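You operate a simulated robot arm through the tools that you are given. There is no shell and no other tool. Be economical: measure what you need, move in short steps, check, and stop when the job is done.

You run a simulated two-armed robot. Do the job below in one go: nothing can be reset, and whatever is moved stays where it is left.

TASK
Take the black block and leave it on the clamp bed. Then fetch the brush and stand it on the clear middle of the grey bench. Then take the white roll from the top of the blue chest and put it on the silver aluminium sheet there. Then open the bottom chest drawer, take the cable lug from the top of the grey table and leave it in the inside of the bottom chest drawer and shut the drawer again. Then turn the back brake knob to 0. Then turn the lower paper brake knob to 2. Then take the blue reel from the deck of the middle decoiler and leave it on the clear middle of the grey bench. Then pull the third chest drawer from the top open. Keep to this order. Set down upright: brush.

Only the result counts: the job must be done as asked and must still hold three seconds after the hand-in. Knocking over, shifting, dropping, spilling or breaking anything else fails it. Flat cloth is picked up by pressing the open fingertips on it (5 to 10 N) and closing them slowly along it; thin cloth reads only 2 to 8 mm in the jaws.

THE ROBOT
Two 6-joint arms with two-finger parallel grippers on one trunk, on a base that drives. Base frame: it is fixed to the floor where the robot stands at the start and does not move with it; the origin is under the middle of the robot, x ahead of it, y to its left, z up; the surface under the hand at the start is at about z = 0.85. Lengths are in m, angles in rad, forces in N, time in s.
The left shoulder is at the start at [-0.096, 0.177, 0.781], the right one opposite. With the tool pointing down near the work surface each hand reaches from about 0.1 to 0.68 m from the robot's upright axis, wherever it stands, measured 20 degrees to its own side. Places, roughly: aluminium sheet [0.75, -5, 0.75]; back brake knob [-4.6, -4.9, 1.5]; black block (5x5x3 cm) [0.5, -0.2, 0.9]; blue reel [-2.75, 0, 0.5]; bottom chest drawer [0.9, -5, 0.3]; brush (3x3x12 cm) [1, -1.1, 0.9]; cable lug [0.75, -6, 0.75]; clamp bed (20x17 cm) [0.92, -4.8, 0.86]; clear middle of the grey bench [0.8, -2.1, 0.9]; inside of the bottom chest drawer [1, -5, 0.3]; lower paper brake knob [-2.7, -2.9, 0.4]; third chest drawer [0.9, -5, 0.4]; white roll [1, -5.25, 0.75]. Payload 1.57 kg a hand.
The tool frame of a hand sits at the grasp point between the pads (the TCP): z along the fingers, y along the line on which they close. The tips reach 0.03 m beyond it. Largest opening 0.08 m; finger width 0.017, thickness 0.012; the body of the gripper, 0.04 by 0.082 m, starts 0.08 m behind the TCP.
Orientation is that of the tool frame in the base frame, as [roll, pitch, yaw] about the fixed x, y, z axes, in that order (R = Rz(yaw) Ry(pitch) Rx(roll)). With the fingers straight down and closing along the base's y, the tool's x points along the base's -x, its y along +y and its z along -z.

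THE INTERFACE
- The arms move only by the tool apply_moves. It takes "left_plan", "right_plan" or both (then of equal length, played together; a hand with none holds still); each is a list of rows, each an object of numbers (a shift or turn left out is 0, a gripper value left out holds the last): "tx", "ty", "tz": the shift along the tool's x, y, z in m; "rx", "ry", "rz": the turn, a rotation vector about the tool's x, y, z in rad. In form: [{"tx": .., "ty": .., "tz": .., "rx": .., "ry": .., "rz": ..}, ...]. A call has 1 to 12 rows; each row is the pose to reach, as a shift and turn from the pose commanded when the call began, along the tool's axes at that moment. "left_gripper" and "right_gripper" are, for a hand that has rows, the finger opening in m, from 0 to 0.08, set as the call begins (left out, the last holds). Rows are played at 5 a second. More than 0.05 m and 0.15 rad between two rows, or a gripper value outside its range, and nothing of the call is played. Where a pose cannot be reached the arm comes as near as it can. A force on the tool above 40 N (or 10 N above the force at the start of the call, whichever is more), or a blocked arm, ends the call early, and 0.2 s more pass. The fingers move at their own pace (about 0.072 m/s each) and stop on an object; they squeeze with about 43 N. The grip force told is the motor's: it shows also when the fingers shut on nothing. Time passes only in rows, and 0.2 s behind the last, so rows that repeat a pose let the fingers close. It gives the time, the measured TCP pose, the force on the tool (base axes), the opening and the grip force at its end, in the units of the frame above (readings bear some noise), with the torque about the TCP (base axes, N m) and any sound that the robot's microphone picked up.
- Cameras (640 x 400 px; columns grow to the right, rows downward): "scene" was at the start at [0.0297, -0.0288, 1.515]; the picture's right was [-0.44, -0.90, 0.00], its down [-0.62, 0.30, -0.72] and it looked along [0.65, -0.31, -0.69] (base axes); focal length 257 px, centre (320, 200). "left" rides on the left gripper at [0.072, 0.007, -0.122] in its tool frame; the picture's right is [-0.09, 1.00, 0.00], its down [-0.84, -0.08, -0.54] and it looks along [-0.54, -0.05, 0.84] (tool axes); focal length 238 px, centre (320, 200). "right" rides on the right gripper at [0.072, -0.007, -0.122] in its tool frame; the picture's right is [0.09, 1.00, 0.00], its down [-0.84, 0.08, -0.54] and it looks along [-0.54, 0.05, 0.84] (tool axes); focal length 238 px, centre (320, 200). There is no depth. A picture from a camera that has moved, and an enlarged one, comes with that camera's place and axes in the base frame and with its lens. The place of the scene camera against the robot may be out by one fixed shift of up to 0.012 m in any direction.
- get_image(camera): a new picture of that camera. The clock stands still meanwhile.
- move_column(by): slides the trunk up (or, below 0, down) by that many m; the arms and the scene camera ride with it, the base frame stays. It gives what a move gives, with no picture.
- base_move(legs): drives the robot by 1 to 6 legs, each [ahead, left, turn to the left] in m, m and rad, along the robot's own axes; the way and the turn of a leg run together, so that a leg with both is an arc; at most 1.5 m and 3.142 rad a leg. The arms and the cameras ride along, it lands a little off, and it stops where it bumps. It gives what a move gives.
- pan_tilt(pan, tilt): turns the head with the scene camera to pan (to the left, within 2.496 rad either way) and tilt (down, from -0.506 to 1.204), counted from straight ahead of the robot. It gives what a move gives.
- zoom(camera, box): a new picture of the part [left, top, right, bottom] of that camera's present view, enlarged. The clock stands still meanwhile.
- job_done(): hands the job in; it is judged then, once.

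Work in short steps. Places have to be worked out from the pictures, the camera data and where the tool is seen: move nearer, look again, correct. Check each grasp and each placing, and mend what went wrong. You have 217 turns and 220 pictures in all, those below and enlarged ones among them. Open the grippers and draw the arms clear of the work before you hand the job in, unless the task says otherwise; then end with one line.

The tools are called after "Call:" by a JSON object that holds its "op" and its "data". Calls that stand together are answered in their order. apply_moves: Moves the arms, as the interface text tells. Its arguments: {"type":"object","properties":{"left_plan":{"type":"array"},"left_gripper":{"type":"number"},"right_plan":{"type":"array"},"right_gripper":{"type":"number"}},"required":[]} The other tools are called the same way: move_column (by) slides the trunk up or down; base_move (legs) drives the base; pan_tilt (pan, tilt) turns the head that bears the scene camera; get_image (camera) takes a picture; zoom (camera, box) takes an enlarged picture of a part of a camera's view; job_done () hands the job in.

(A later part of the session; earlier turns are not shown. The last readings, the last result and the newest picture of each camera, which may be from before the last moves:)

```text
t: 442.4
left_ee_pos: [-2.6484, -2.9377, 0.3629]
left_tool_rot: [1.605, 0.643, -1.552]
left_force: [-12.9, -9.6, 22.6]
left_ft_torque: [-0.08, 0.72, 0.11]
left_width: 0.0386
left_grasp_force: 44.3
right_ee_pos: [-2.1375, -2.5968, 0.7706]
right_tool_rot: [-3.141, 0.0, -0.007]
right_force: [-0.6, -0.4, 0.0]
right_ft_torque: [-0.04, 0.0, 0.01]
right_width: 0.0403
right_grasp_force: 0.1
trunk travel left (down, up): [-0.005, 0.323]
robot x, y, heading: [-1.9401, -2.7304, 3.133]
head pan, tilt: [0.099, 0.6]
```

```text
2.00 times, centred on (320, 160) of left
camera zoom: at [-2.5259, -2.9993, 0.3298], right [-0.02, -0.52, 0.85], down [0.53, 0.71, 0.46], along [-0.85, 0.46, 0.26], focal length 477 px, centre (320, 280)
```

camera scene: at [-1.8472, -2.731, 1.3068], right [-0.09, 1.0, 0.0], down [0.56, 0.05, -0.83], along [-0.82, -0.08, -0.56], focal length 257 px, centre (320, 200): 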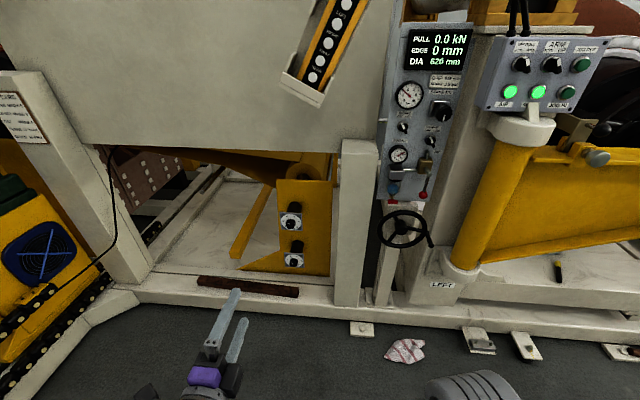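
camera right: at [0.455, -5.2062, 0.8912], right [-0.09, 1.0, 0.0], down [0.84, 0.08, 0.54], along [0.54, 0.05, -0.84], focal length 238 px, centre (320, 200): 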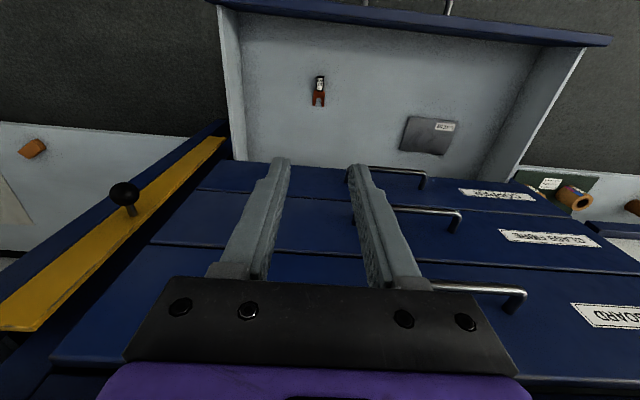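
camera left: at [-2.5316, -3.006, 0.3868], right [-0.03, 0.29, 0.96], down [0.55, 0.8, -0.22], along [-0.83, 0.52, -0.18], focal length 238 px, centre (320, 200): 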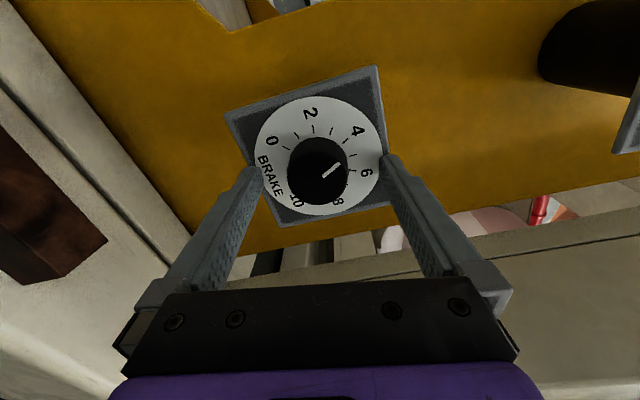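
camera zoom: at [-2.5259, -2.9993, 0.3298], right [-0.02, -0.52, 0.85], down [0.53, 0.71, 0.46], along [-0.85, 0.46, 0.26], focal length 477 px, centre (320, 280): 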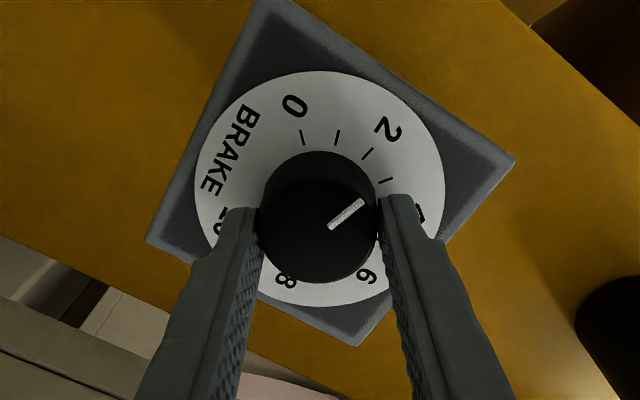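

0.84 rad turned. I add 0.09 rad, then release and check from farther off.

Call:
{"op": "apply_moves", "data": {"left_plan": [{"ty": 0.001, "rz": -0.045}, {"ty": 0.001, "rz": -0.09}, {"ty": 0.001, "rz": -0.09}]}}

Call:
{"op": "apply_moves", "data": {"left_plan": [{"tz": 0}, {"tz": 0}, {"tz": 0}], "left_gripper": 0.08}}

Call:
{"op": "apply_moves", "data": {"left_plan": [{"tz": -0.03}, {"tz": -0.06}, {"tz": -0.1}, {"tz": -0.14}]}}

Call:
{"op": "zoom", "data": {"camera": "left", "box": [260, 60, 380, 180]}}

```text
t: 443.2
left_ee_pos: [-2.6486, -2.9385, 0.3627]
left_tool_rot: [1.609, 0.733, -1.545]
left_force: [-2.7, -7.7, 13.9]
left_ft_torque: [-0.06, 1.07, -0.17]
left_width: 0.0387
left_grasp_force: 44.1
right_ee_pos: [-2.1377, -2.597, 0.7698]
right_tool_rot: [3.141, 0.001, -0.007]
right_force: [-0.1, 0.6, -1.1]
right_ft_torque: [0.01, 0.0, -0.02]
right_width: 0.0399
right_grasp_force: 0.0
trunk travel left (down, up): [-0.005, 0.323]
robot x, y, heading: [-1.9427, -2.7299, 3.137]
head pan, tilt: [0.099, 0.6]
```

```text
t: 444.0
left_ee_pos: [-2.6494, -2.9377, 0.3624]
left_tool_rot: [1.614, 0.731, -1.543]
left_force: [-0.1, 0.3, -0.2]
left_ft_torque: [0.0, 0.0, -0.02]
left_width: 0.08
left_grasp_force: 0.0
right_ee_pos: [-2.1386, -2.5958, 0.7679]
right_tool_rot: [3.141, -0.002, -0.01]
right_force: [0.8, -0.4, 0.1]
right_ft_torque: [-0.01, -0.01, 0.0]
right_width: 0.0401
right_grasp_force: 0.1
trunk travel left (down, up): [-0.005, 0.323]
robot x, y, heading: [-1.942, -2.7259, 3.132]
head pan, tilt: [0.099, 0.6]
```

```text
t: 445.0
left_ee_pos: [-2.5404, -2.9379, 0.3654]
left_tool_rot: [1.613, 0.732, -1.545]
left_force: [0.3, -0.1, 0.0]
left_ft_torque: [0.03, 0.0, 0.0]
left_width: 0.0799
left_grasp_force: 0.1
left hand out of reach, approached as far as the arm can: row 4
right_ee_pos: [-2.1389, -2.5964, 0.7685]
right_tool_rot: [-3.141, -0.002, -0.007]
right_force: [0.1, -0.6, 0.3]
right_ft_torque: [0.05, 0.02, 0.01]
right_width: 0.0401
right_grasp_force: 0.0
trunk travel left (down, up): [-0.005, 0.323]
robot x, y, heading: [-1.9421, -2.727, 3.131]
head pan, tilt: [0.099, 0.6]
```

```text
3.33 times, centred on (320, 120) of left
camera zoom: at [-2.4172, -2.9965, 0.327], right [-0.03, -0.6, 0.8], down [0.53, 0.67, 0.52], along [-0.85, 0.44, 0.3], focal length 794 px, centre (320, 467)
```

zoom: 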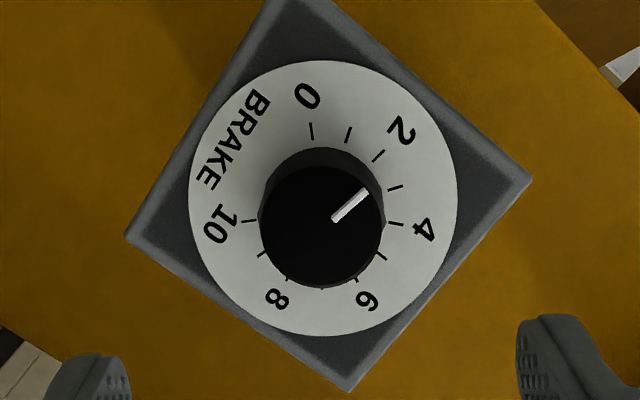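

The pointer stands on 2. I back off, undo the roll and raise the left hand and trunk.

Call:
{"op": "base_move", "data": {"legs": [[-0.45, 0, 0]]}}

Call:
{"op": "apply_moves", "data": {"left_plan": [{"rz": 0.14}, {"rz": 0.28}, {"rz": 0.42}, {"rz": 0.56}, {"rz": 0.7}, {"rz": 0.73}]}}

Call:
{"op": "apply_moves", "data": {"left_plan": [{"ty": 0.04, "tz": -0.01}, {"ty": 0.08, "tz": -0.03}, {"ty": 0.12, "tz": -0.05}, {"ty": 0.16, "tz": -0.08}, {"ty": 0.2, "tz": -0.11}, {"ty": 0.24, "tz": -0.14}, {"ty": 0.28, "tz": -0.17}, {"ty": 0.32, "tz": -0.2}, {"ty": 0.36, "tz": -0.22}, {"ty": 0.4, "tz": -0.24}, {"ty": 0.44, "tz": -0.25}]}}

Call:
{"op": "move_column", "data": {"by": 0.22}}

Call:
{"op": "pan_tilt", "data": {"pan": -1.0, "tilt": 0.45}}

Call:
{"op": "get_image", "data": {"camera": "scene"}}

```text
t: 447.8
left_ee_pos: [-2.0843, -2.9392, 0.365]
left_tool_rot: [1.612, 0.731, -1.55]
left_force: [0.0, -0.5, -0.7]
left_ft_torque: [0.01, -0.02, 0.01]
left_width: 0.0795
left_grasp_force: 0.1
right_ee_pos: [-1.6791, -2.5994, 0.7689]
right_tool_rot: [-3.141, -0.003, -0.012]
right_force: [0.1, 0.8, 0.0]
right_ft_torque: [0.03, -0.01, 0.02]
right_width: 0.0399
right_grasp_force: 0.0
trunk travel left (down, up): [-0.005, 0.323]
robot x, y, heading: [-1.4837, -2.7324, 3.132]
head pan, tilt: [0.099, 0.6]
```

```text
t: 449.2
left_ee_pos: [-2.0839, -2.9401, 0.3648]
left_tool_rot: [1.603, -0.001, -1.578]
left_force: [-0.3, 0.5, 0.4]
left_ft_torque: [-0.04, -0.02, -0.02]
left_width: 0.0799
left_grasp_force: 0.0
right_ee_pos: [-1.6799, -2.5991, 0.7689]
right_tool_rot: [-3.141, -0.003, -0.013]
right_force: [0.0, 0.4, -0.2]
right_ft_torque: [0.03, -0.01, -0.03]
right_width: 0.0405
right_grasp_force: 0.1
trunk travel left (down, up): [-0.005, 0.323]
robot x, y, heading: [-1.4827, -2.7331, 3.132]
head pan, tilt: [0.099, 0.6]
```

```text
t: 451.6
left_ee_pos: [-1.8476, -2.9417, 0.8116]
left_tool_rot: [1.602, 0.001, -1.576]
left_force: [0.2, -0.2, 0.1]
left_ft_torque: [-0.01, -0.03, 0.0]
left_width: 0.0802
left_grasp_force: 0.1
left hand out of reach, approached as far as the arm can: row 1, 2, 3, 4, 5, 6, 7
right_ee_pos: [-1.6794, -2.6001, 0.7684]
right_tool_rot: [-3.141, -0.002, -0.012]
right_force: [0.5, 0.0, -1.5]
right_ft_torque: [0.0, 0.02, -0.02]
right_width: 0.0399
right_grasp_force: 0.1
trunk travel left (down, up): [-0.005, 0.323]
robot x, y, heading: [-1.4847, -2.7366, 3.128]
head pan, tilt: [0.099, 0.6]
```

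```text
t: 453.9
left_ee_pos: [-1.8482, -2.9431, 1.033]
left_tool_rot: [1.602, 0.001, -1.578]
left_force: [-0.6, 0.1, 0.3]
left_ft_torque: [0.0, 0.0, 0.0]
left_width: 0.0802
left_grasp_force: 0.0
right_ee_pos: [-1.6798, -2.5991, 0.9879]
right_tool_rot: [-3.141, -0.002, -0.011]
right_force: [-0.7, 0.5, 0.6]
right_ft_torque: [-0.03, 0.0, 0.0]
right_width: 0.0398
right_grasp_force: 0.0
trunk travel left (down, up): [-0.225, 0.103]
robot x, y, heading: [-1.4845, -2.7314, 3.13]
head pan, tilt: [0.099, 0.6]
```

```text
t: 455.3
left_ee_pos: [-1.8482, -2.9432, 1.0324]
left_tool_rot: [1.601, 0.0, -1.578]
left_force: [0.0, -0.1, -0.4]
left_ft_torque: [-0.01, 0.01, 0.01]
left_width: 0.08
left_grasp_force: 0.0
right_ee_pos: [-1.6797, -2.5994, 0.9894]
right_tool_rot: [-3.14, -0.001, -0.012]
right_force: [-0.5, -0.2, 1.1]
right_ft_torque: [-0.02, 0.03, 0.01]
right_width: 0.04
right_grasp_force: 0.2
trunk travel left (down, up): [-0.225, 0.103]
robot x, y, heading: [-1.4815, -2.7341, 3.127]
head pan, tilt: [-1.0, 0.45]
```

```text
94 pictures are left
camera scene: at [-1.4972, -2.6483, 1.5426], right [0.85, 0.53, 0.0], down [0.23, -0.37, -0.9], along [-0.48, 0.76, -0.44], focal length 257 px, centre (320, 200)
```

scene: 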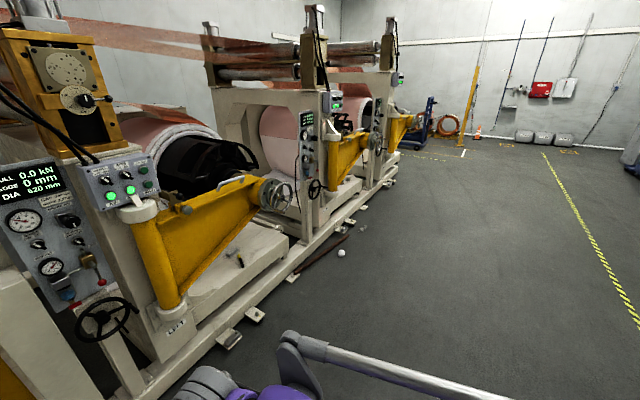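

Aisle clear. I strafe right (+y) about 2.7 m to the middle decoiler.

Call:
{"op": "base_move", "data": {"legs": [[0, -1.35, 0.012]]}}

Call:
{"op": "base_move", "data": {"legs": [[0, -1.3, 0]]}}

Call:
{"op": "pan_tilt", "data": {"pan": 0.0, "tilt": 0.45}}

Call:
{"op": "get_image", "data": {"camera": "scene"}}

```text
t: 467.3
left_ee_pos: [-1.8455, -1.6069, 1.0323]
left_tool_rot: [1.603, 0.0, -1.548]
left_force: [0.9, -0.2, -0.2]
left_ft_torque: [-0.01, 0.0, -0.01]
left_width: 0.0799
left_grasp_force: 0.1
right_ee_pos: [-1.6876, -1.2593, 0.9889]
right_tool_rot: [3.141, -0.002, 0.017]
right_force: [1.1, 0.0, 0.7]
right_ft_torque: [0.0, 0.01, 0.0]
right_width: 0.04
right_grasp_force: 0.1
trunk travel left (down, up): [-0.225, 0.103]
robot x, y, heading: [-1.4886, -1.3874, -3.127]
head pan, tilt: [-1.0, 0.45]
```

```text
t: 478.8
left_ee_pos: [-1.8731, -0.3219, 1.0322]
left_tool_rot: [1.602, 0.002, -1.538]
left_force: [-0.4, 0.0, -0.5]
left_ft_torque: [0.0, -0.02, 0.01]
left_width: 0.0798
left_grasp_force: 0.1
right_ee_pos: [-1.7176, 0.0251, 0.9885]
right_tool_rot: [3.141, -0.002, 0.026]
right_force: [0.1, 0.0, 0.5]
right_ft_torque: [0.01, 0.0, 0.0]
right_width: 0.0401
right_grasp_force: 0.0
trunk travel left (down, up): [-0.225, 0.103]
robot x, y, heading: [-1.5168, -0.0974, -3.115]
head pan, tilt: [-1.0, 0.45]
```

```text
t: 480.0
left_ee_pos: [-1.8727, -0.3234, 1.032]
left_tool_rot: [1.603, 0.001, -1.54]
left_force: [-0.1, 0.1, 0.0]
left_ft_torque: [0.01, 0.0, 0.0]
left_width: 0.0801
left_grasp_force: 0.0
right_ee_pos: [-1.717, 0.0258, 0.9891]
right_tool_rot: [-3.141, -0.001, 0.025]
right_force: [0.8, 0.0, -0.1]
right_ft_torque: [0.02, 0.0, 0.03]
right_width: 0.0399
right_grasp_force: 0.0
trunk travel left (down, up): [-0.225, 0.103]
robot x, y, heading: [-1.514, -0.0963, -3.112]
head pan, tilt: [0.0, 0.45]
```

```text
93 pictures are left
camera scene: at [-1.5732, -0.0942, 1.5427], right [-0.02, 1.0, 0.0], down [0.44, 0.01, -0.9], along [-0.9, -0.02, -0.44], focal length 257 px, centre (320, 200)
```

scene: 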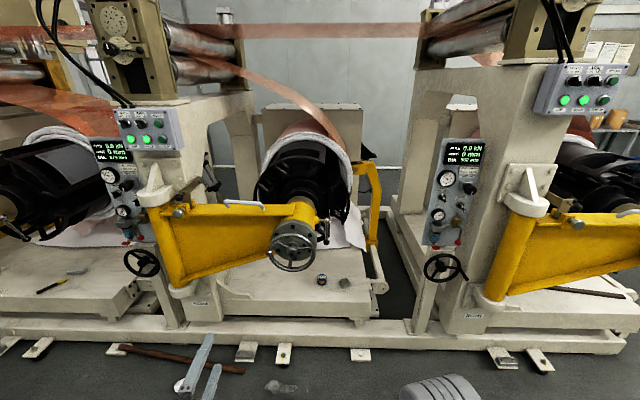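

Call:
{"op": "zoom", "data": {"camera": "scene", "box": [220, 230, 412, 350]}}

```text
3.33 times, centred on (316, 290) of scene
camera zoom: at [-1.5732, -0.0942, 1.5427], right [-0.02, 1.0, 0.0], down [0.44, 0.01, -0.9], along [-0.9, -0.02, -0.44], focal length 857 px, centre (333, -100)
```

zoom: 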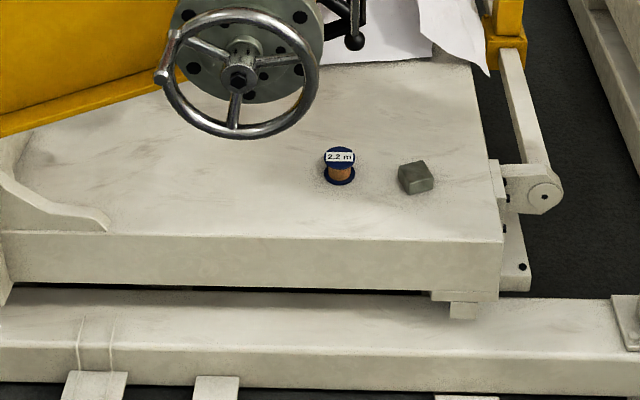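

The blue reel stands on the deck at about [-2.7, -0.1], just right of the handwheel. I raise the left hand, then move closer for a look with the right camera.

Call:
{"op": "apply_moves", "data": {"left_plan": [{"ty": 0.04, "tz": -0.02}, {"ty": 0.08, "tz": -0.04}, {"ty": 0.12, "tz": -0.05}, {"ty": 0.16, "tz": -0.06}], "right_plan": [{"tx": -0.03}, {"tx": -0.06}, {"tx": -0.1}, {"tx": -0.14}], "right_gripper": 0.08}}

Call:
{"op": "base_move", "data": {"legs": [[0, 0.1, -0.03], [0.5, 0, 0]]}}

Call:
{"op": "get_image", "data": {"camera": "right"}}

Call:
{"op": "get_image", "data": {"camera": "scene"}}

```text
t: 481.0
left_ee_pos: [-1.8406, -0.328, 1.1972]
left_tool_rot: [1.604, 0.003, -1.541]
left_force: [0.0, -0.3, 0.8]
left_ft_torque: [-0.01, -0.01, 0.01]
left_width: 0.0799
left_grasp_force: 0.1
left hand out of reach, approached as far as the arm can: row 3, 4
right_ee_pos: [-1.8583, 0.022, 0.9859]
right_tool_rot: [-3.14, -0.001, 0.025]
right_force: [0.2, -0.6, 0.1]
right_ft_torque: [0.01, -0.02, 0.0]
right_width: 0.08
right_grasp_force: 0.1
trunk travel left (down, up): [-0.225, 0.103]
robot x, y, heading: [-1.5192, -0.1002, -3.117]
head pan, tilt: [0.0, 0.45]
```

```text
t: 485.1
left_ee_pos: [-2.3478, -0.4182, 1.1969]
left_tool_rot: [1.603, 0.003, -1.569]
left_force: [-1.0, -0.4, -1.1]
left_ft_torque: [0.01, 0.01, -0.03]
left_width: 0.0799
left_grasp_force: 0.2
right_ee_pos: [-2.356, -0.0674, 0.9862]
right_tool_rot: [3.141, 0.0, -0.004]
right_force: [-0.2, -0.6, 0.0]
right_ft_torque: [0.02, 0.01, 0.02]
right_width: 0.0798
right_grasp_force: 0.0
trunk travel left (down, up): [-0.225, 0.103]
robot x, y, heading: [-2.0206, -0.1977, 3.14]
head pan, tilt: [0.0, 0.45]
```

```text
91 pictures are left
camera right: at [-2.2842, -0.0612, 1.1073], right [0.09, -1.0, 0.0], down [-0.84, -0.07, 0.54], along [-0.54, -0.05, -0.84], focal length 238 px, centre (320, 200)
```

right: 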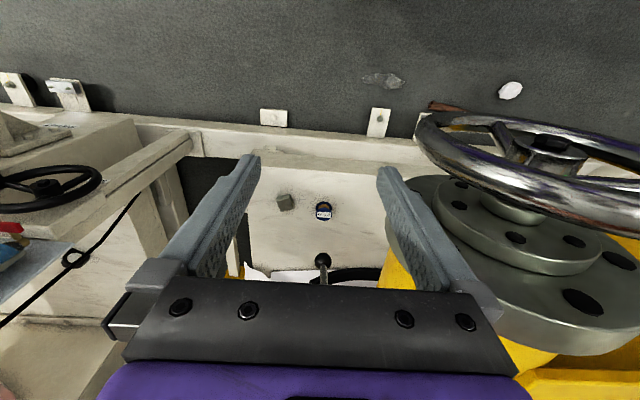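

```text
90 pictures are left
camera scene: at [-2.076, -0.1918, 1.5426], right [0.0, 1.0, 0.0], down [0.44, 0.0, -0.9], along [-0.9, 0.0, -0.44], focal length 257 px, centre (320, 200)
```

scene: 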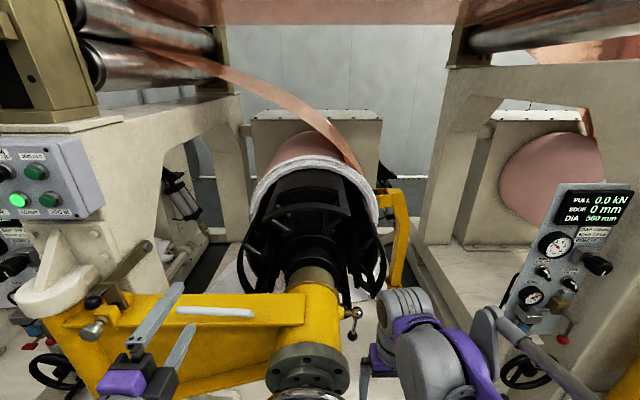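

The reel is at about [-2.79, -0.11, 0.395]; the handwheel edge is near [-2.4, -0.18]. I look down at my arms' clearance before going nearer.

Call:
{"op": "pan_tilt", "data": {"pan": 0.0, "tilt": 1.1}}

Call:
{"op": "get_image", "data": {"camera": "scene"}}

```text
t: 486.2
left_ee_pos: [-2.348, -0.4179, 1.1953]
left_tool_rot: [1.602, 0.003, -1.567]
left_force: [0.2, 0.2, 1.2]
left_ft_torque: [0.05, -0.03, -0.02]
left_width: 0.0801
left_grasp_force: 0.0
right_ee_pos: [-2.3549, -0.0691, 0.9868]
right_tool_rot: [3.141, -0.002, -0.005]
right_force: [-0.3, 0.1, -0.1]
right_ft_torque: [0.02, 0.02, 0.01]
right_width: 0.0801
right_grasp_force: 0.0
trunk travel left (down, up): [-0.225, 0.103]
robot x, y, heading: [-2.0236, -0.1995, 3.139]
head pan, tilt: [0.0, 1.1]
```

```text
89 pictures are left
camera scene: at [-2.0469, -0.1919, 1.4905], right [0.0, 1.0, 0.0], down [0.89, 0.0, -0.45], along [-0.45, 0.0, -0.89], focal length 257 px, centre (320, 200)
```

scene: 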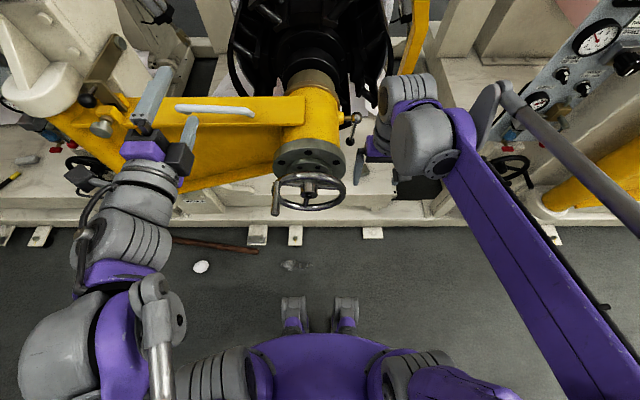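

The lever ball hangs at about [-2.61, -0.09, 0.81], so I'll come from the right side and below it: base to (-2.22, 0), then hand down at y≈+0.05 and slide left to the reel.

Call:
{"op": "base_move", "data": {"legs": [[0, -0.2, 0], [0.2, 0, 0]]}}

Call:
{"op": "get_image", "data": {"camera": "scene"}}

Call:
{"op": "get_image", "data": {"camera": "right"}}

```text
t: 489.8
left_ee_pos: [-2.547, -0.2183, 1.1961]
left_tool_rot: [1.602, 0.002, -1.565]
left_force: [0.1, 1.2, 0.2]
left_ft_torque: [0.0, 0.0, 0.01]
left_width: 0.0803
left_grasp_force: 0.0
right_ee_pos: [-2.5566, 0.1314, 0.9852]
right_tool_rot: [3.141, -0.001, -0.001]
right_force: [0.0, -0.5, -0.2]
right_ft_torque: [0.02, 0.0, 0.02]
right_width: 0.0803
right_grasp_force: 0.0
trunk travel left (down, up): [-0.225, 0.103]
robot x, y, heading: [-2.2191, 0.0042, -3.139]
head pan, tilt: [0.0, 1.1]
```

```text
88 pictures are left
camera scene: at [-2.2467, 0.0096, 1.4905], right [0.0, 1.0, 0.0], down [0.89, 0.0, -0.45], along [-0.45, 0.0, -0.89], focal length 257 px, centre (320, 200)
```

scene: 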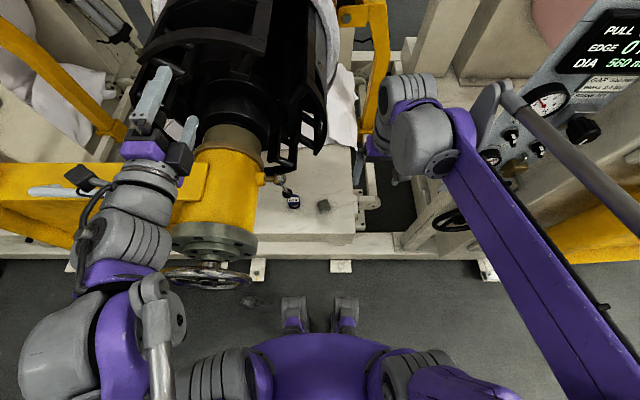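

```text
87 pictures are left
camera right: at [-2.4841, 0.1394, 1.1073], right [0.09, -1.0, 0.0], down [-0.84, -0.08, 0.54], along [-0.54, -0.05, -0.84], focal length 238 px, centre (320, 200)
```

right: 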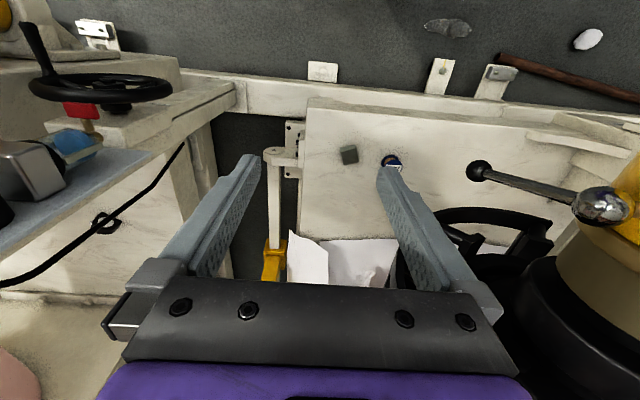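

The drum overhangs the reel, so I'll come from the front-right with the hand tilted 45° and yawed 30° left, below z≈0.7. First I lower the trunk 0.1, lower the hand and rotate.

Call:
{"op": "move_column", "data": {"by": -0.1}}

Call:
{"op": "apply_moves", "data": {"right_plan": [{"tz": 0.03, "rx": -0.029, "ry": -0.109, "rz": -0.071}, {"tz": 0.06, "rx": -0.058, "ry": -0.218, "rz": -0.142}, {"tz": 0.09, "rx": -0.087, "ry": -0.327, "rz": -0.212}, {"tz": 0.12, "rx": -0.117, "ry": -0.437, "rz": -0.283}, {"tz": 0.15, "rx": -0.146, "ry": -0.546, "rz": -0.354}, {"tz": 0.18, "rx": -0.176, "ry": -0.657, "rz": -0.425}, {"tz": 0.21, "rx": -0.2055, "ry": -0.767, "rz": -0.4963}, {"tz": 0.21, "rx": -0.2055, "ry": -0.767, "rz": -0.4963}]}}

Call:
{"op": "get_image", "data": {"camera": "right"}}

Call:
{"op": "get_image", "data": {"camera": "scene"}}

```text
t: 491.1
left_ee_pos: [-2.5508, -0.2181, 1.0927]
left_tool_rot: [1.608, 0.001, -1.566]
left_force: [-0.1, -0.4, -0.2]
left_ft_torque: [-0.02, 0.01, 0.02]
left_width: 0.0798
left_grasp_force: 0.1
right_ee_pos: [-2.5553, 0.1324, 0.8871]
right_tool_rot: [3.142, -0.001, 0.0]
right_force: [0.4, -0.1, 0.0]
right_ft_torque: [-0.01, 0.0, -0.02]
right_width: 0.0801
right_grasp_force: 0.1
trunk travel left (down, up): [-0.125, 0.203]
robot x, y, heading: [-2.2185, 0.0009, -3.14]
head pan, tilt: [0.0, 1.1]
```

```text
t: 492.9
left_ee_pos: [-2.5492, -0.2175, 1.0931]
left_tool_rot: [1.609, 0.001, -1.567]
left_force: [0.7, 0.7, -0.1]
left_ft_torque: [0.02, 0.03, 0.02]
left_width: 0.0801
left_grasp_force: 0.0
right_ee_pos: [-2.5543, 0.133, 0.6755]
right_tool_rot: [-3.139, 0.786, 0.524]
right_force: [0.1, 0.2, 0.9]
right_ft_torque: [0.0, 0.02, 0.0]
right_width: 0.08
right_grasp_force: 0.1
trunk travel left (down, up): [-0.125, 0.203]
robot x, y, heading: [-2.2174, 0.0016, -3.141]
head pan, tilt: [0.0, 1.1]
```

```text
86 pictures are left
camera right: at [-2.4399, 0.208, 0.7105], right [0.55, -0.83, -0.07], down [-0.14, -0.17, 0.97], along [-0.82, -0.53, -0.21], focal length 238 px, centre (320, 200)
```

right: 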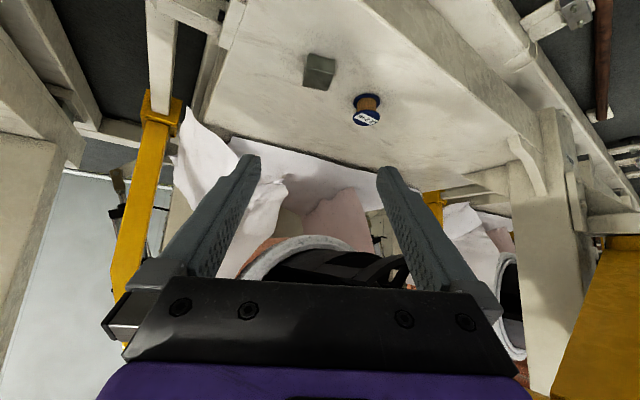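

```text
85 pictures are left
camera scene: at [-2.2581, 0.0094, 1.3918], right [0.0, 1.0, 0.0], down [0.89, 0.0, -0.45], along [-0.45, 0.0, -0.89], focal length 257 px, centre (320, 200)
```

scene: 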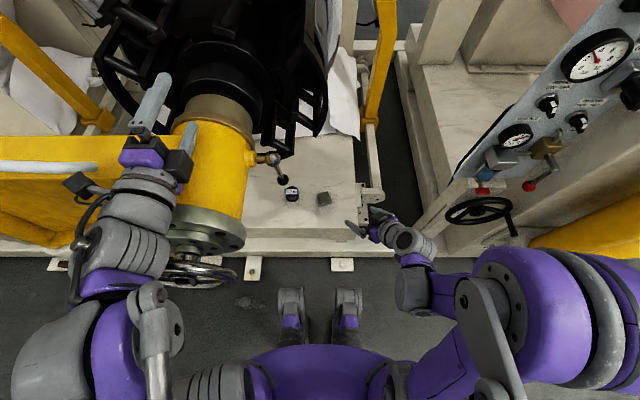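

Reel triangulated at about [-2.762, -0.102, 0.417]. I move to a pre-grasp point along the approach axis.

Call:
{"op": "apply_moves", "data": {"right_plan": [{"tx": -0.004, "ty": 0.014, "tz": 0.042}, {"tx": -0.008, "ty": 0.028, "tz": 0.085}, {"tx": -0.012, "ty": 0.042, "tz": 0.128}, {"tx": -0.016, "ty": 0.056, "tz": 0.171}, {"tx": -0.02, "ty": 0.07, "tz": 0.214}, {"tx": -0.024, "ty": 0.085, "tz": 0.258}, {"tx": -0.028, "ty": 0.099, "tz": 0.29}, {"tx": -0.028, "ty": 0.099, "tz": 0.29}]}}

Call:
{"op": "get_image", "data": {"camera": "right"}}

Call:
{"op": "get_image", "data": {"camera": "scene"}}

```text
t: 494.7
left_ee_pos: [-2.5482, -0.2193, 1.0938]
left_tool_rot: [1.61, 0.001, -1.568]
left_force: [-0.8, -0.6, 0.4]
left_ft_torque: [0.01, 0.02, 0.01]
left_width: 0.0801
left_grasp_force: 0.1
right_ee_pos: [-2.6994, -0.0647, 0.4897]
right_tool_rot: [3.141, 0.784, 0.523]
right_force: [-0.1, -0.1, -0.1]
right_ft_torque: [0.01, 0.02, 0.01]
right_width: 0.08
right_grasp_force: 0.0
trunk travel left (down, up): [-0.125, 0.203]
robot x, y, heading: [-2.2185, 0.0062, -3.143]
head pan, tilt: [0.0, 1.1]
```

```text
84 pictures are left
camera right: at [-2.5833, 0.0102, 0.5251], right [0.55, -0.83, -0.06], down [-0.14, -0.17, 0.97], along [-0.82, -0.53, -0.21], focal length 238 px, centre (320, 200)
```

right: 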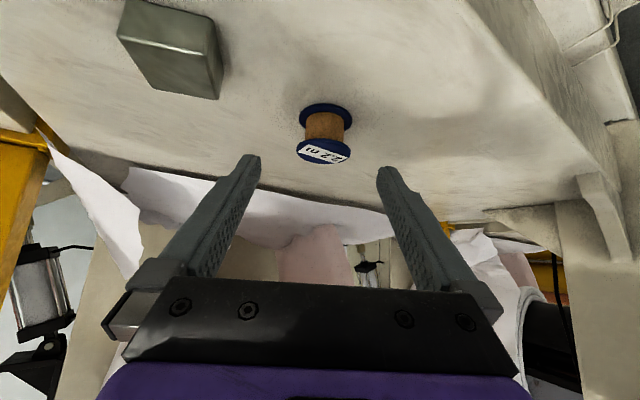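

```text
83 pictures are left
camera scene: at [-2.2586, 0.0098, 1.3918], right [0.0, 1.0, 0.0], down [0.89, 0.0, -0.45], along [-0.45, 0.0, -0.89], focal length 257 px, centre (320, 200)
```

scene: 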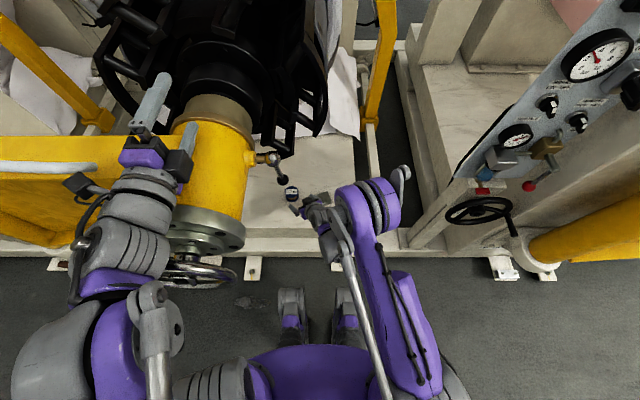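

Aligned within a few mm. I advance 0.1 m with small correction.

Call:
{"op": "apply_moves", "data": {"right_plan": [{"tx": -0.002, "ty": 0.005, "tz": 0.03}, {"tx": -0.002, "ty": 0.005, "tz": 0.06}, {"tx": -0.003, "ty": 0.005, "tz": 0.085}, {"tx": -0.003, "ty": 0.005, "tz": 0.1}, {"tx": -0.003, "ty": 0.005, "tz": 0.104}]}}

Call:
{"op": "get_image", "data": {"camera": "right"}}

```text
t: 495.9
left_ee_pos: [-2.549, -0.2186, 1.094]
left_tool_rot: [1.61, 0.003, -1.568]
left_force: [-0.1, 0.8, 0.1]
left_ft_torque: [0.03, 0.02, 0.0]
left_width: 0.0799
left_grasp_force: 0.2
right_ee_pos: [-2.7629, -0.1079, 0.4194]
right_tool_rot: [-3.141, 0.783, 0.525]
right_force: [0.5, 0.5, 0.0]
right_ft_torque: [-0.01, 0.02, -0.01]
right_width: 0.08
right_grasp_force: 0.0
trunk travel left (down, up): [-0.125, 0.203]
robot x, y, heading: [-2.2178, 0.0037, -3.143]
head pan, tilt: [0.0, 1.1]
```

```text
82 pictures are left
camera right: at [-2.6473, -0.0329, 0.4534], right [0.55, -0.83, -0.06], down [-0.14, -0.17, 0.97], along [-0.82, -0.53, -0.21], focal length 238 px, centre (320, 200)
```

right: 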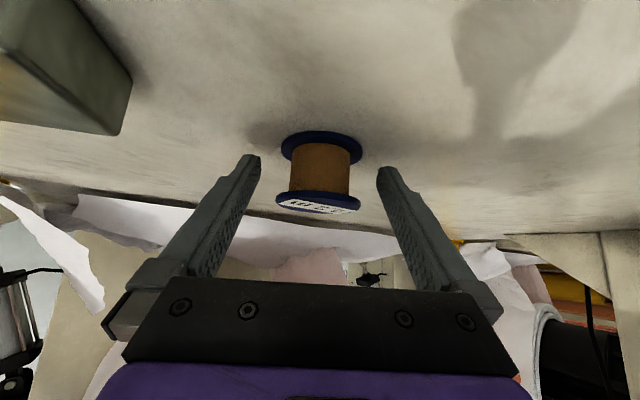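

The reel lies between the fingers. I close.

Call:
{"op": "apply_moves", "data": {"right_plan": [{"tz": 0.003}, {"tz": 0.003}, {"tz": 0.003}, {"tz": 0.003}], "right_gripper": 0.0}}

Call:
{"op": "get_image", "data": {"camera": "right"}}

```text
t: 496.9
left_ee_pos: [-2.5495, -0.2171, 1.0938]
left_tool_rot: [1.608, 0.002, -1.568]
left_force: [-0.1, 0.6, 0.5]
left_ft_torque: [-0.02, 0.0, 0.03]
left_width: 0.08
left_grasp_force: 0.0
right_ee_pos: [-2.7645, -0.1091, 0.4173]
right_tool_rot: [3.141, 0.784, 0.522]
right_force: [1.0, -0.3, 7.0]
right_ft_torque: [-0.07, 0.08, -0.01]
right_width: 0.0561
right_grasp_force: 42.7
trunk travel left (down, up): [-0.125, 0.203]
robot x, y, heading: [-2.219, 0.002, -3.142]
head pan, tilt: [0.0, 1.1]
```

```text
81 pictures are left
camera right: at [-2.649, -0.0337, 0.4519], right [0.55, -0.83, -0.06], down [-0.14, -0.17, 0.97], along [-0.82, -0.53, -0.21], focal length 238 px, centre (320, 200)
```

right: 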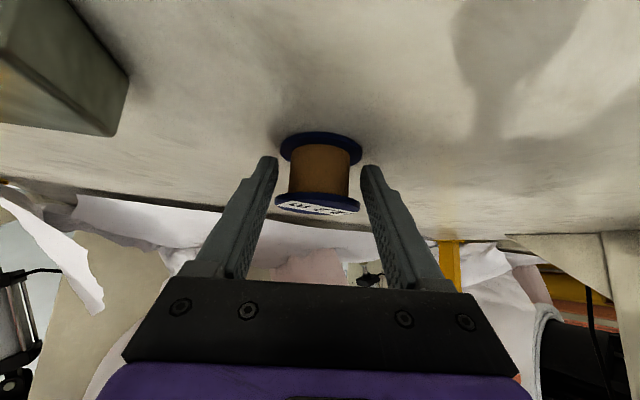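

Gripped at 56 mm. I lift 3 cm, then withdraw along the approach axis.

Call:
{"op": "apply_moves", "data": {"right_plan": [{"tx": -0.007, "tz": -0.007}, {"tx": -0.014, "tz": -0.014}, {"tx": -0.021, "tz": -0.021}, {"tx": -0.021, "tz": -0.06}, {"tx": -0.021, "tz": -0.1}, {"tx": -0.02, "ty": -0.01, "tz": -0.14}, {"tx": -0.015, "ty": -0.03, "tz": -0.18}]}}

Call:
{"op": "get_image", "data": {"camera": "right"}}

```text
t: 498.5
left_ee_pos: [-2.549, -0.2181, 1.0936]
left_tool_rot: [1.61, 0.002, -1.567]
left_force: [-0.6, 0.4, -0.7]
left_ft_torque: [0.03, 0.02, -0.01]
left_width: 0.0803
left_grasp_force: 0.0
right_ee_pos: [-2.6802, -0.0278, 0.5557]
right_tool_rot: [3.139, 0.786, 0.524]
right_force: [0.3, -1.5, -0.5]
right_ft_torque: [-0.03, 0.0, 0.02]
right_width: 0.0561
right_grasp_force: 43.2
trunk travel left (down, up): [-0.125, 0.203]
robot x, y, heading: [-2.217, 0.0023, -3.141]
head pan, tilt: [0.0, 1.1]
```

```text
80 pictures are left
camera right: at [-2.5643, 0.0467, 0.5901], right [0.55, -0.83, -0.06], down [-0.14, -0.17, 0.97], along [-0.82, -0.53, -0.21], focal length 238 px, centre (320, 200)
```

right: 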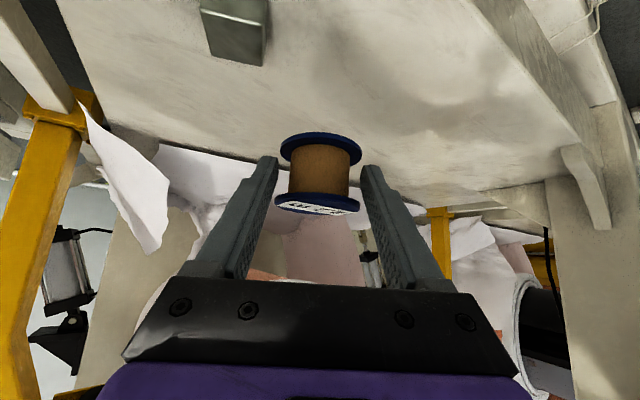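

Reel held. I back the base straight out 0.6 m.

Call:
{"op": "base_move", "data": {"legs": [[-0.6, 0, 0]]}}

Call:
{"op": "apply_moves", "data": {"right_plan": [{"tx": -0.02, "tz": -0.03}, {"tx": -0.04, "tz": -0.06}, {"tx": -0.07, "tz": -0.09}, {"tx": -0.1, "tz": -0.12}, {"tx": -0.13, "tz": -0.15}, {"tx": -0.16, "tz": -0.18}, {"tx": -0.19, "tz": -0.21}]}}

Call:
{"op": "move_column", "data": {"by": 0.1}}

Call:
{"op": "pan_tilt", "data": {"pan": 2.3, "tilt": 0.4}}

Call:
{"op": "get_image", "data": {"camera": "scene"}}

```text
t: 501.9
left_ee_pos: [-1.9465, -0.2177, 1.0926]
left_tool_rot: [1.608, 0.002, -1.564]
left_force: [0.7, -0.1, 0.1]
left_ft_torque: [0.0, 0.01, -0.01]
left_width: 0.08
left_grasp_force: 0.1
right_ee_pos: [-2.0782, -0.029, 0.555]
right_tool_rot: [-3.141, 0.784, 0.527]
right_force: [1.0, -0.1, -0.8]
right_ft_torque: [0.01, -0.02, -0.01]
right_width: 0.0565
right_grasp_force: 42.8
trunk travel left (down, up): [-0.125, 0.203]
robot x, y, heading: [-1.6151, 0.0061, -3.135]
head pan, tilt: [0.0, 1.1]
```

```text
t: 503.5
left_ee_pos: [-1.9465, -0.2172, 1.0927]
left_tool_rot: [1.61, 0.001, -1.564]
left_force: [0.1, 0.0, -0.4]
left_ft_torque: [-0.01, -0.02, 0.0]
left_width: 0.0798
left_grasp_force: 0.0
right_ee_pos: [-2.0686, -0.0208, 0.8413]
right_tool_rot: [-3.141, 0.783, 0.525]
right_force: [0.3, 0.2, -0.3]
right_ft_torque: [-0.03, -0.05, -0.02]
right_width: 0.0562
right_grasp_force: 43.0
trunk travel left (down, up): [-0.125, 0.203]
robot x, y, heading: [-1.6179, 0.0021, -3.134]
head pan, tilt: [0.0, 1.1]
```

```text
t: 504.8
left_ee_pos: [-1.9456, -0.2188, 1.1931]
left_tool_rot: [1.608, 0.003, -1.561]
left_force: [0.3, -0.2, -0.2]
left_ft_torque: [0.0, 0.0, 0.02]
left_width: 0.0799
left_grasp_force: 0.1
right_ee_pos: [-2.0668, -0.0195, 0.9379]
right_tool_rot: [3.141, 0.785, 0.526]
right_force: [0.2, 0.1, -0.7]
right_ft_torque: [0.02, -0.04, -0.01]
right_width: 0.0562
right_grasp_force: 43.1
trunk travel left (down, up): [-0.225, 0.103]
robot x, y, heading: [-1.6171, 0.0045, -3.137]
head pan, tilt: [0.0, 1.1]
```

```text
t: 507.0
left_ee_pos: [-1.9469, -0.2184, 1.193]
left_tool_rot: [1.61, 0.0, -1.565]
left_force: [0.3, -0.5, 0.0]
left_ft_torque: [-0.01, 0.02, -0.02]
left_width: 0.0801
left_grasp_force: 0.1
right_ee_pos: [-2.0668, -0.0219, 0.937]
right_tool_rot: [3.141, 0.785, 0.527]
right_force: [0.4, -1.0, -0.8]
right_ft_torque: [0.02, -0.04, -0.04]
right_width: 0.0561
right_grasp_force: 43.0
trunk travel left (down, up): [-0.225, 0.103]
robot x, y, heading: [-1.6181, 0.0047, -3.138]
head pan, tilt: [2.3, 0.4]
```

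```text
79 pictures are left
camera scene: at [-1.5189, -0.0572, 1.5473], right [-0.74, -0.67, 0.0], down [-0.26, 0.29, -0.92], along [0.62, -0.68, -0.39], focal length 257 px, centre (320, 200)
```

scene: 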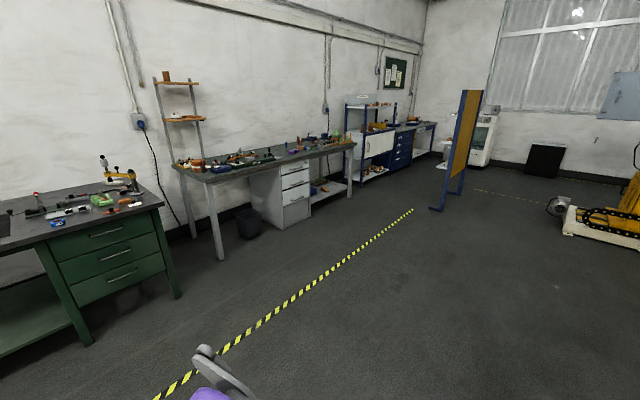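

I turn to face the benches, go ahead and strafe to y≈-1.9.

Call:
{"op": "base_move", "data": {"legs": [[0, 0, 3.138], [1.2, 0, 0], [0, -1.0, 0], [0, -0.9, 0]]}}

Call:
{"op": "pan_tilt", "data": {"pan": -0.15, "tilt": 0.6}}

Call:
{"op": "get_image", "data": {"camera": "scene"}}

```text
t: 536.9
left_ee_pos: [-0.1141, -1.7003, 1.1929]
left_tool_rot: [1.61, 0.0, 1.548]
left_force: [-0.1, -0.3, -0.1]
left_ft_torque: [-0.03, 0.0, 0.0]
left_width: 0.0797
left_grasp_force: 0.0
right_ee_pos: [-0.0003, -1.9, 0.938]
right_tool_rot: [-3.141, 0.783, -2.646]
right_force: [0.3, -0.9, -0.3]
right_ft_torque: [0.0, -0.02, 0.0]
right_width: 0.0558
right_grasp_force: 43.0
trunk travel left (down, up): [-0.225, 0.103]
robot x, y, heading: [-0.4479, -1.9117, -0.027]
head pan, tilt: [2.3, 0.4]
```

```text
t: 539.2
left_ee_pos: [-0.1152, -1.6996, 1.1941]
left_tool_rot: [1.61, 0.002, 1.548]
left_force: [-0.2, 0.0, 0.4]
left_ft_torque: [-0.03, -0.01, -0.02]
left_width: 0.0801
left_grasp_force: 0.0
right_ee_pos: [0.0002, -1.899, 0.9366]
right_tool_rot: [-3.141, 0.784, -2.644]
right_force: [0.2, -0.2, -0.5]
right_ft_torque: [0.0, 0.0, 0.02]
right_width: 0.056
right_grasp_force: 43.1
trunk travel left (down, up): [-0.225, 0.103]
robot x, y, heading: [-0.4544, -1.9089, -0.026]
head pan, tilt: [-0.15, 0.6]
```

```text
78 pictures are left
camera scene: at [-0.4088, -1.9189, 1.5291], right [-0.17, -0.98, 0.0], down [-0.56, 0.1, -0.83], along [0.81, -0.14, -0.56], focal length 257 px, centre (320, 200)
```

scene: 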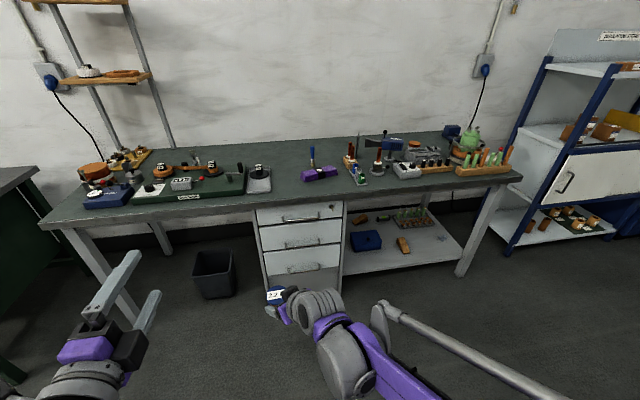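

The reel must stay upright, so I keep the 45° tilt and only yaw the hand 45° right, so it reaches the free spot left of the purple weight (≈[0.83, -1.995]) without sweeping over it.

Call:
{"op": "apply_moves", "data": {"right_plan": [{"rx": 0.0925, "rz": 0.0925}, {"rx": 0.185, "rz": 0.185}, {"rx": 0.2775, "rz": 0.2775}, {"rx": 0.37, "rz": 0.37}, {"rx": 0.4625, "rz": 0.4625}, {"rx": 0.555, "rz": 0.555}, {"rx": 0.555, "rz": 0.555}]}}

Call:
{"op": "get_image", "data": {"camera": "right"}}

```text
t: 540.8
left_ee_pos: [-0.1151, -1.7, 1.1937]
left_tool_rot: [1.609, 0.001, 1.549]
left_force: [1.0, 0.5, -0.4]
left_ft_torque: [-0.01, 0.04, -0.01]
left_width: 0.0797
left_grasp_force: 0.0
right_ee_pos: [-0.0021, -1.901, 0.9377]
right_tool_rot: [-3.141, 0.785, 2.851]
right_force: [0.0, 0.6, -1.1]
right_ft_torque: [0.01, 0.06, 0.02]
right_width: 0.0564
right_grasp_force: 43.3
trunk travel left (down, up): [-0.225, 0.103]
robot x, y, heading: [-0.4525, -1.9072, -0.026]
head pan, tilt: [-0.15, 0.6]
```

```text
77 pictures are left
camera right: at [-0.1339, -1.8673, 0.9726], right [0.22, 0.97, -0.07], down [0.22, 0.01, 0.97], along [0.95, -0.23, -0.21], focal length 238 px, centre (320, 200)
```

right: 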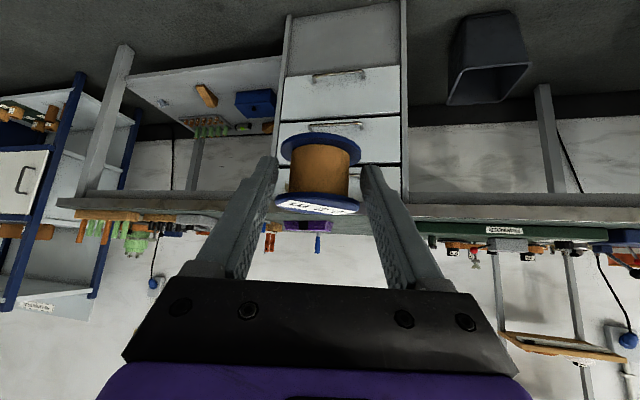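

Call:
{"op": "apply_moves", "data": {"right_plan": [{"tx": -0.03, "tz": -0.03}, {"tx": -0.06, "tz": -0.06}, {"tx": -0.07, "tz": -0.07}]}}

Call:
{"op": "base_move", "data": {"legs": [[0, 0, 0.026], [0.65, 0, 0]]}}

Call:
{"op": "get_image", "data": {"camera": "scene"}}

Call:
{"op": "get_image", "data": {"camera": "right"}}

```text
t: 541.6
left_ee_pos: [-0.1144, -1.6998, 1.1925]
left_tool_rot: [1.609, 0.002, 1.546]
left_force: [0.6, 0.3, -0.1]
left_ft_torque: [0.02, 0.0, -0.01]
left_width: 0.0798
left_grasp_force: 0.1
right_ee_pos: [-0.0001, -1.8991, 1.0372]
right_tool_rot: [3.142, 0.782, 2.854]
right_force: [0.0, 0.0, -0.5]
right_ft_torque: [0.02, 0.06, 0.02]
right_width: 0.0564
right_grasp_force: 43.2
trunk travel left (down, up): [-0.225, 0.103]
robot x, y, heading: [-0.4468, -1.9101, -0.026]
head pan, tilt: [-0.15, 0.6]
```

```text
t: 545.5
left_ee_pos: [0.5195, -1.6844, 1.1929]
left_tool_rot: [1.608, 0.0, 1.585]
left_force: [0.1, -0.2, -0.1]
left_ft_torque: [-0.01, -0.01, -0.03]
left_width: 0.0801
left_grasp_force: 0.0
right_ee_pos: [0.6416, -1.8783, 1.0367]
right_tool_rot: [-3.14, 0.783, 2.889]
right_force: [0.8, 0.4, -0.9]
right_ft_torque: [0.0, 0.04, 0.02]
right_width: 0.0561
right_grasp_force: 43.2
trunk travel left (down, up): [-0.225, 0.103]
robot x, y, heading: [0.1929, -1.9066, 0.011]
head pan, tilt: [-0.15, 0.6]
```

```text
76 pictures are left
camera scene: at [0.2345, -1.9137, 1.5291], right [-0.14, -0.99, 0.0], down [-0.56, 0.08, -0.82], along [0.82, -0.11, -0.57], focal length 257 px, centre (320, 200)
```

scene: 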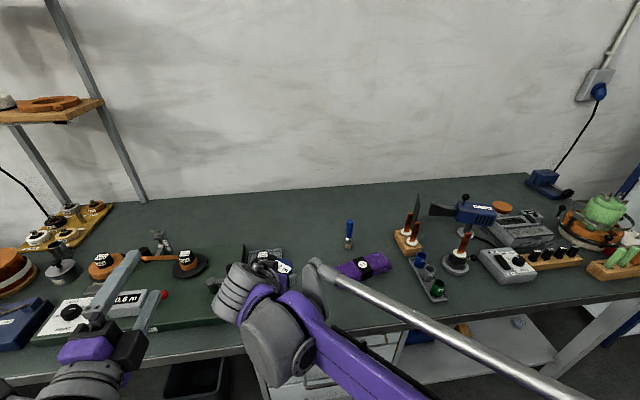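

```text
75 pictures are left
camera right: at [0.5075, -1.8512, 1.0711], right [0.18, 0.98, -0.07], down [0.22, 0.02, 0.97], along [0.96, -0.19, -0.21], focal length 238 px, centre (320, 200)
```

right: 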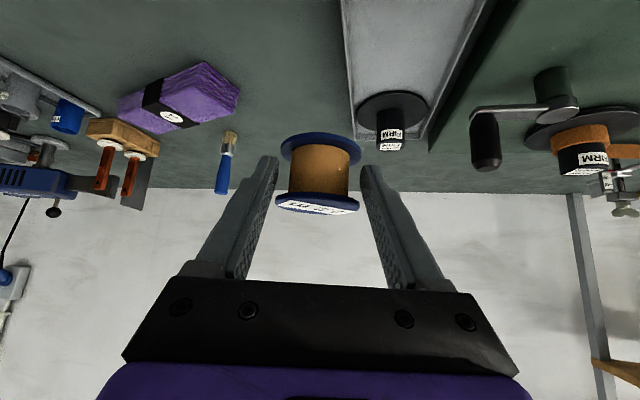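

The brush stands undisturbed. I carry the reel to above [0.83, -1.995].

Call:
{"op": "apply_moves", "data": {"right_plan": [{"tx": -0.02, "ty": -0.012, "tz": 0.029}, {"tx": -0.04, "ty": -0.024, "tz": 0.058}, {"tx": -0.06, "ty": -0.036, "tz": 0.087}, {"tx": -0.08, "ty": -0.047, "tz": 0.116}, {"tx": -0.1, "ty": -0.058, "tz": 0.145}, {"tx": -0.115, "ty": -0.066, "tz": 0.1717}, {"tx": -0.115, "ty": -0.066, "tz": 0.1717}]}}

Call:
{"op": "get_image", "data": {"camera": "right"}}

Call:
{"op": "zoom", "data": {"camera": "scene", "box": [200, 170, 456, 330]}}

```text
t: 547.1
left_ee_pos: [0.5189, -1.684, 1.1927]
left_tool_rot: [1.606, 0.002, 1.585]
left_force: [-1.1, -0.3, -0.2]
left_ft_torque: [0.02, -0.03, 0.03]
left_width: 0.0799
left_grasp_force: 0.1
right_ee_pos: [0.8189, -1.9948, 0.996]
right_tool_rot: [-3.14, 0.784, 2.892]
right_force: [-0.1, -0.2, -1.3]
right_ft_torque: [0.0, 0.02, -0.01]
right_width: 0.0561
right_grasp_force: 42.9
trunk travel left (down, up): [-0.225, 0.103]
robot x, y, heading: [0.193, -1.9085, 0.009]
head pan, tilt: [-0.15, 0.6]
```

```text
74 pictures are left
camera right: at [0.6849, -1.9666, 1.0304], right [0.18, 0.98, -0.07], down [0.22, 0.02, 0.97], along [0.96, -0.19, -0.21], focal length 238 px, centre (320, 200)
```

right: 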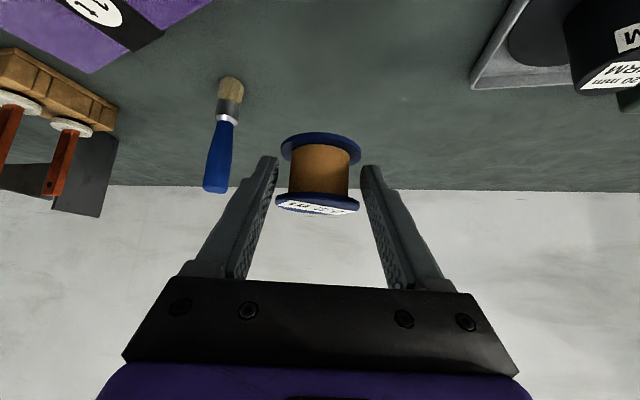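

```text
2.50 times, centred on (328, 250) of scene
camera zoom: at [0.2335, -1.9135, 1.5291], right [-0.14, -0.99, 0.0], down [-0.56, 0.08, -0.83], along [0.82, -0.11, -0.56], focal length 643 px, centre (300, 75)
```

zoom: 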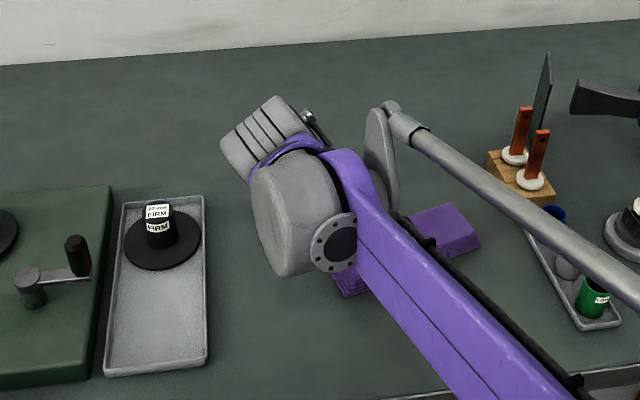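

Clear on all sides. I lower toward the bench.

Call:
{"op": "apply_moves", "data": {"right_plan": [{"tx": 0.021, "tz": 0.021}, {"tx": 0.042, "tz": 0.042}, {"tx": 0.06, "tz": 0.06}, {"tx": 0.068, "tz": 0.068}, {"tx": 0.068, "tz": 0.068}]}}

Call:
{"op": "get_image", "data": {"camera": "right"}}

```text
t: 548.3
left_ee_pos: [0.5194, -1.6837, 1.1924]
left_tool_rot: [1.609, 0.002, 1.585]
left_force: [0.4, 0.0, -0.4]
left_ft_torque: [-0.02, -0.01, -0.02]
left_width: 0.08
left_grasp_force: 0.1
right_ee_pos: [0.8196, -1.9944, 0.8995]
right_tool_rot: [3.142, 0.785, 2.889]
right_force: [0.0, -0.8, -0.7]
right_ft_torque: [-0.03, 0.01, -0.02]
right_width: 0.0561
right_grasp_force: 43.3
trunk travel left (down, up): [-0.225, 0.103]
robot x, y, heading: [0.1872, -1.9091, 0.011]
head pan, tilt: [-0.15, 0.6]
```

```text
72 pictures are left
camera right: at [0.6863, -1.9663, 0.9346], right [0.18, 0.98, -0.07], down [0.22, 0.02, 0.97], along [0.96, -0.19, -0.21], focal length 238 px, centre (320, 200)
```

right: 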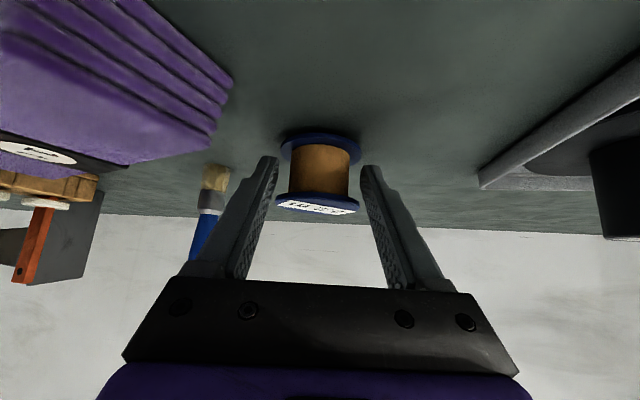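

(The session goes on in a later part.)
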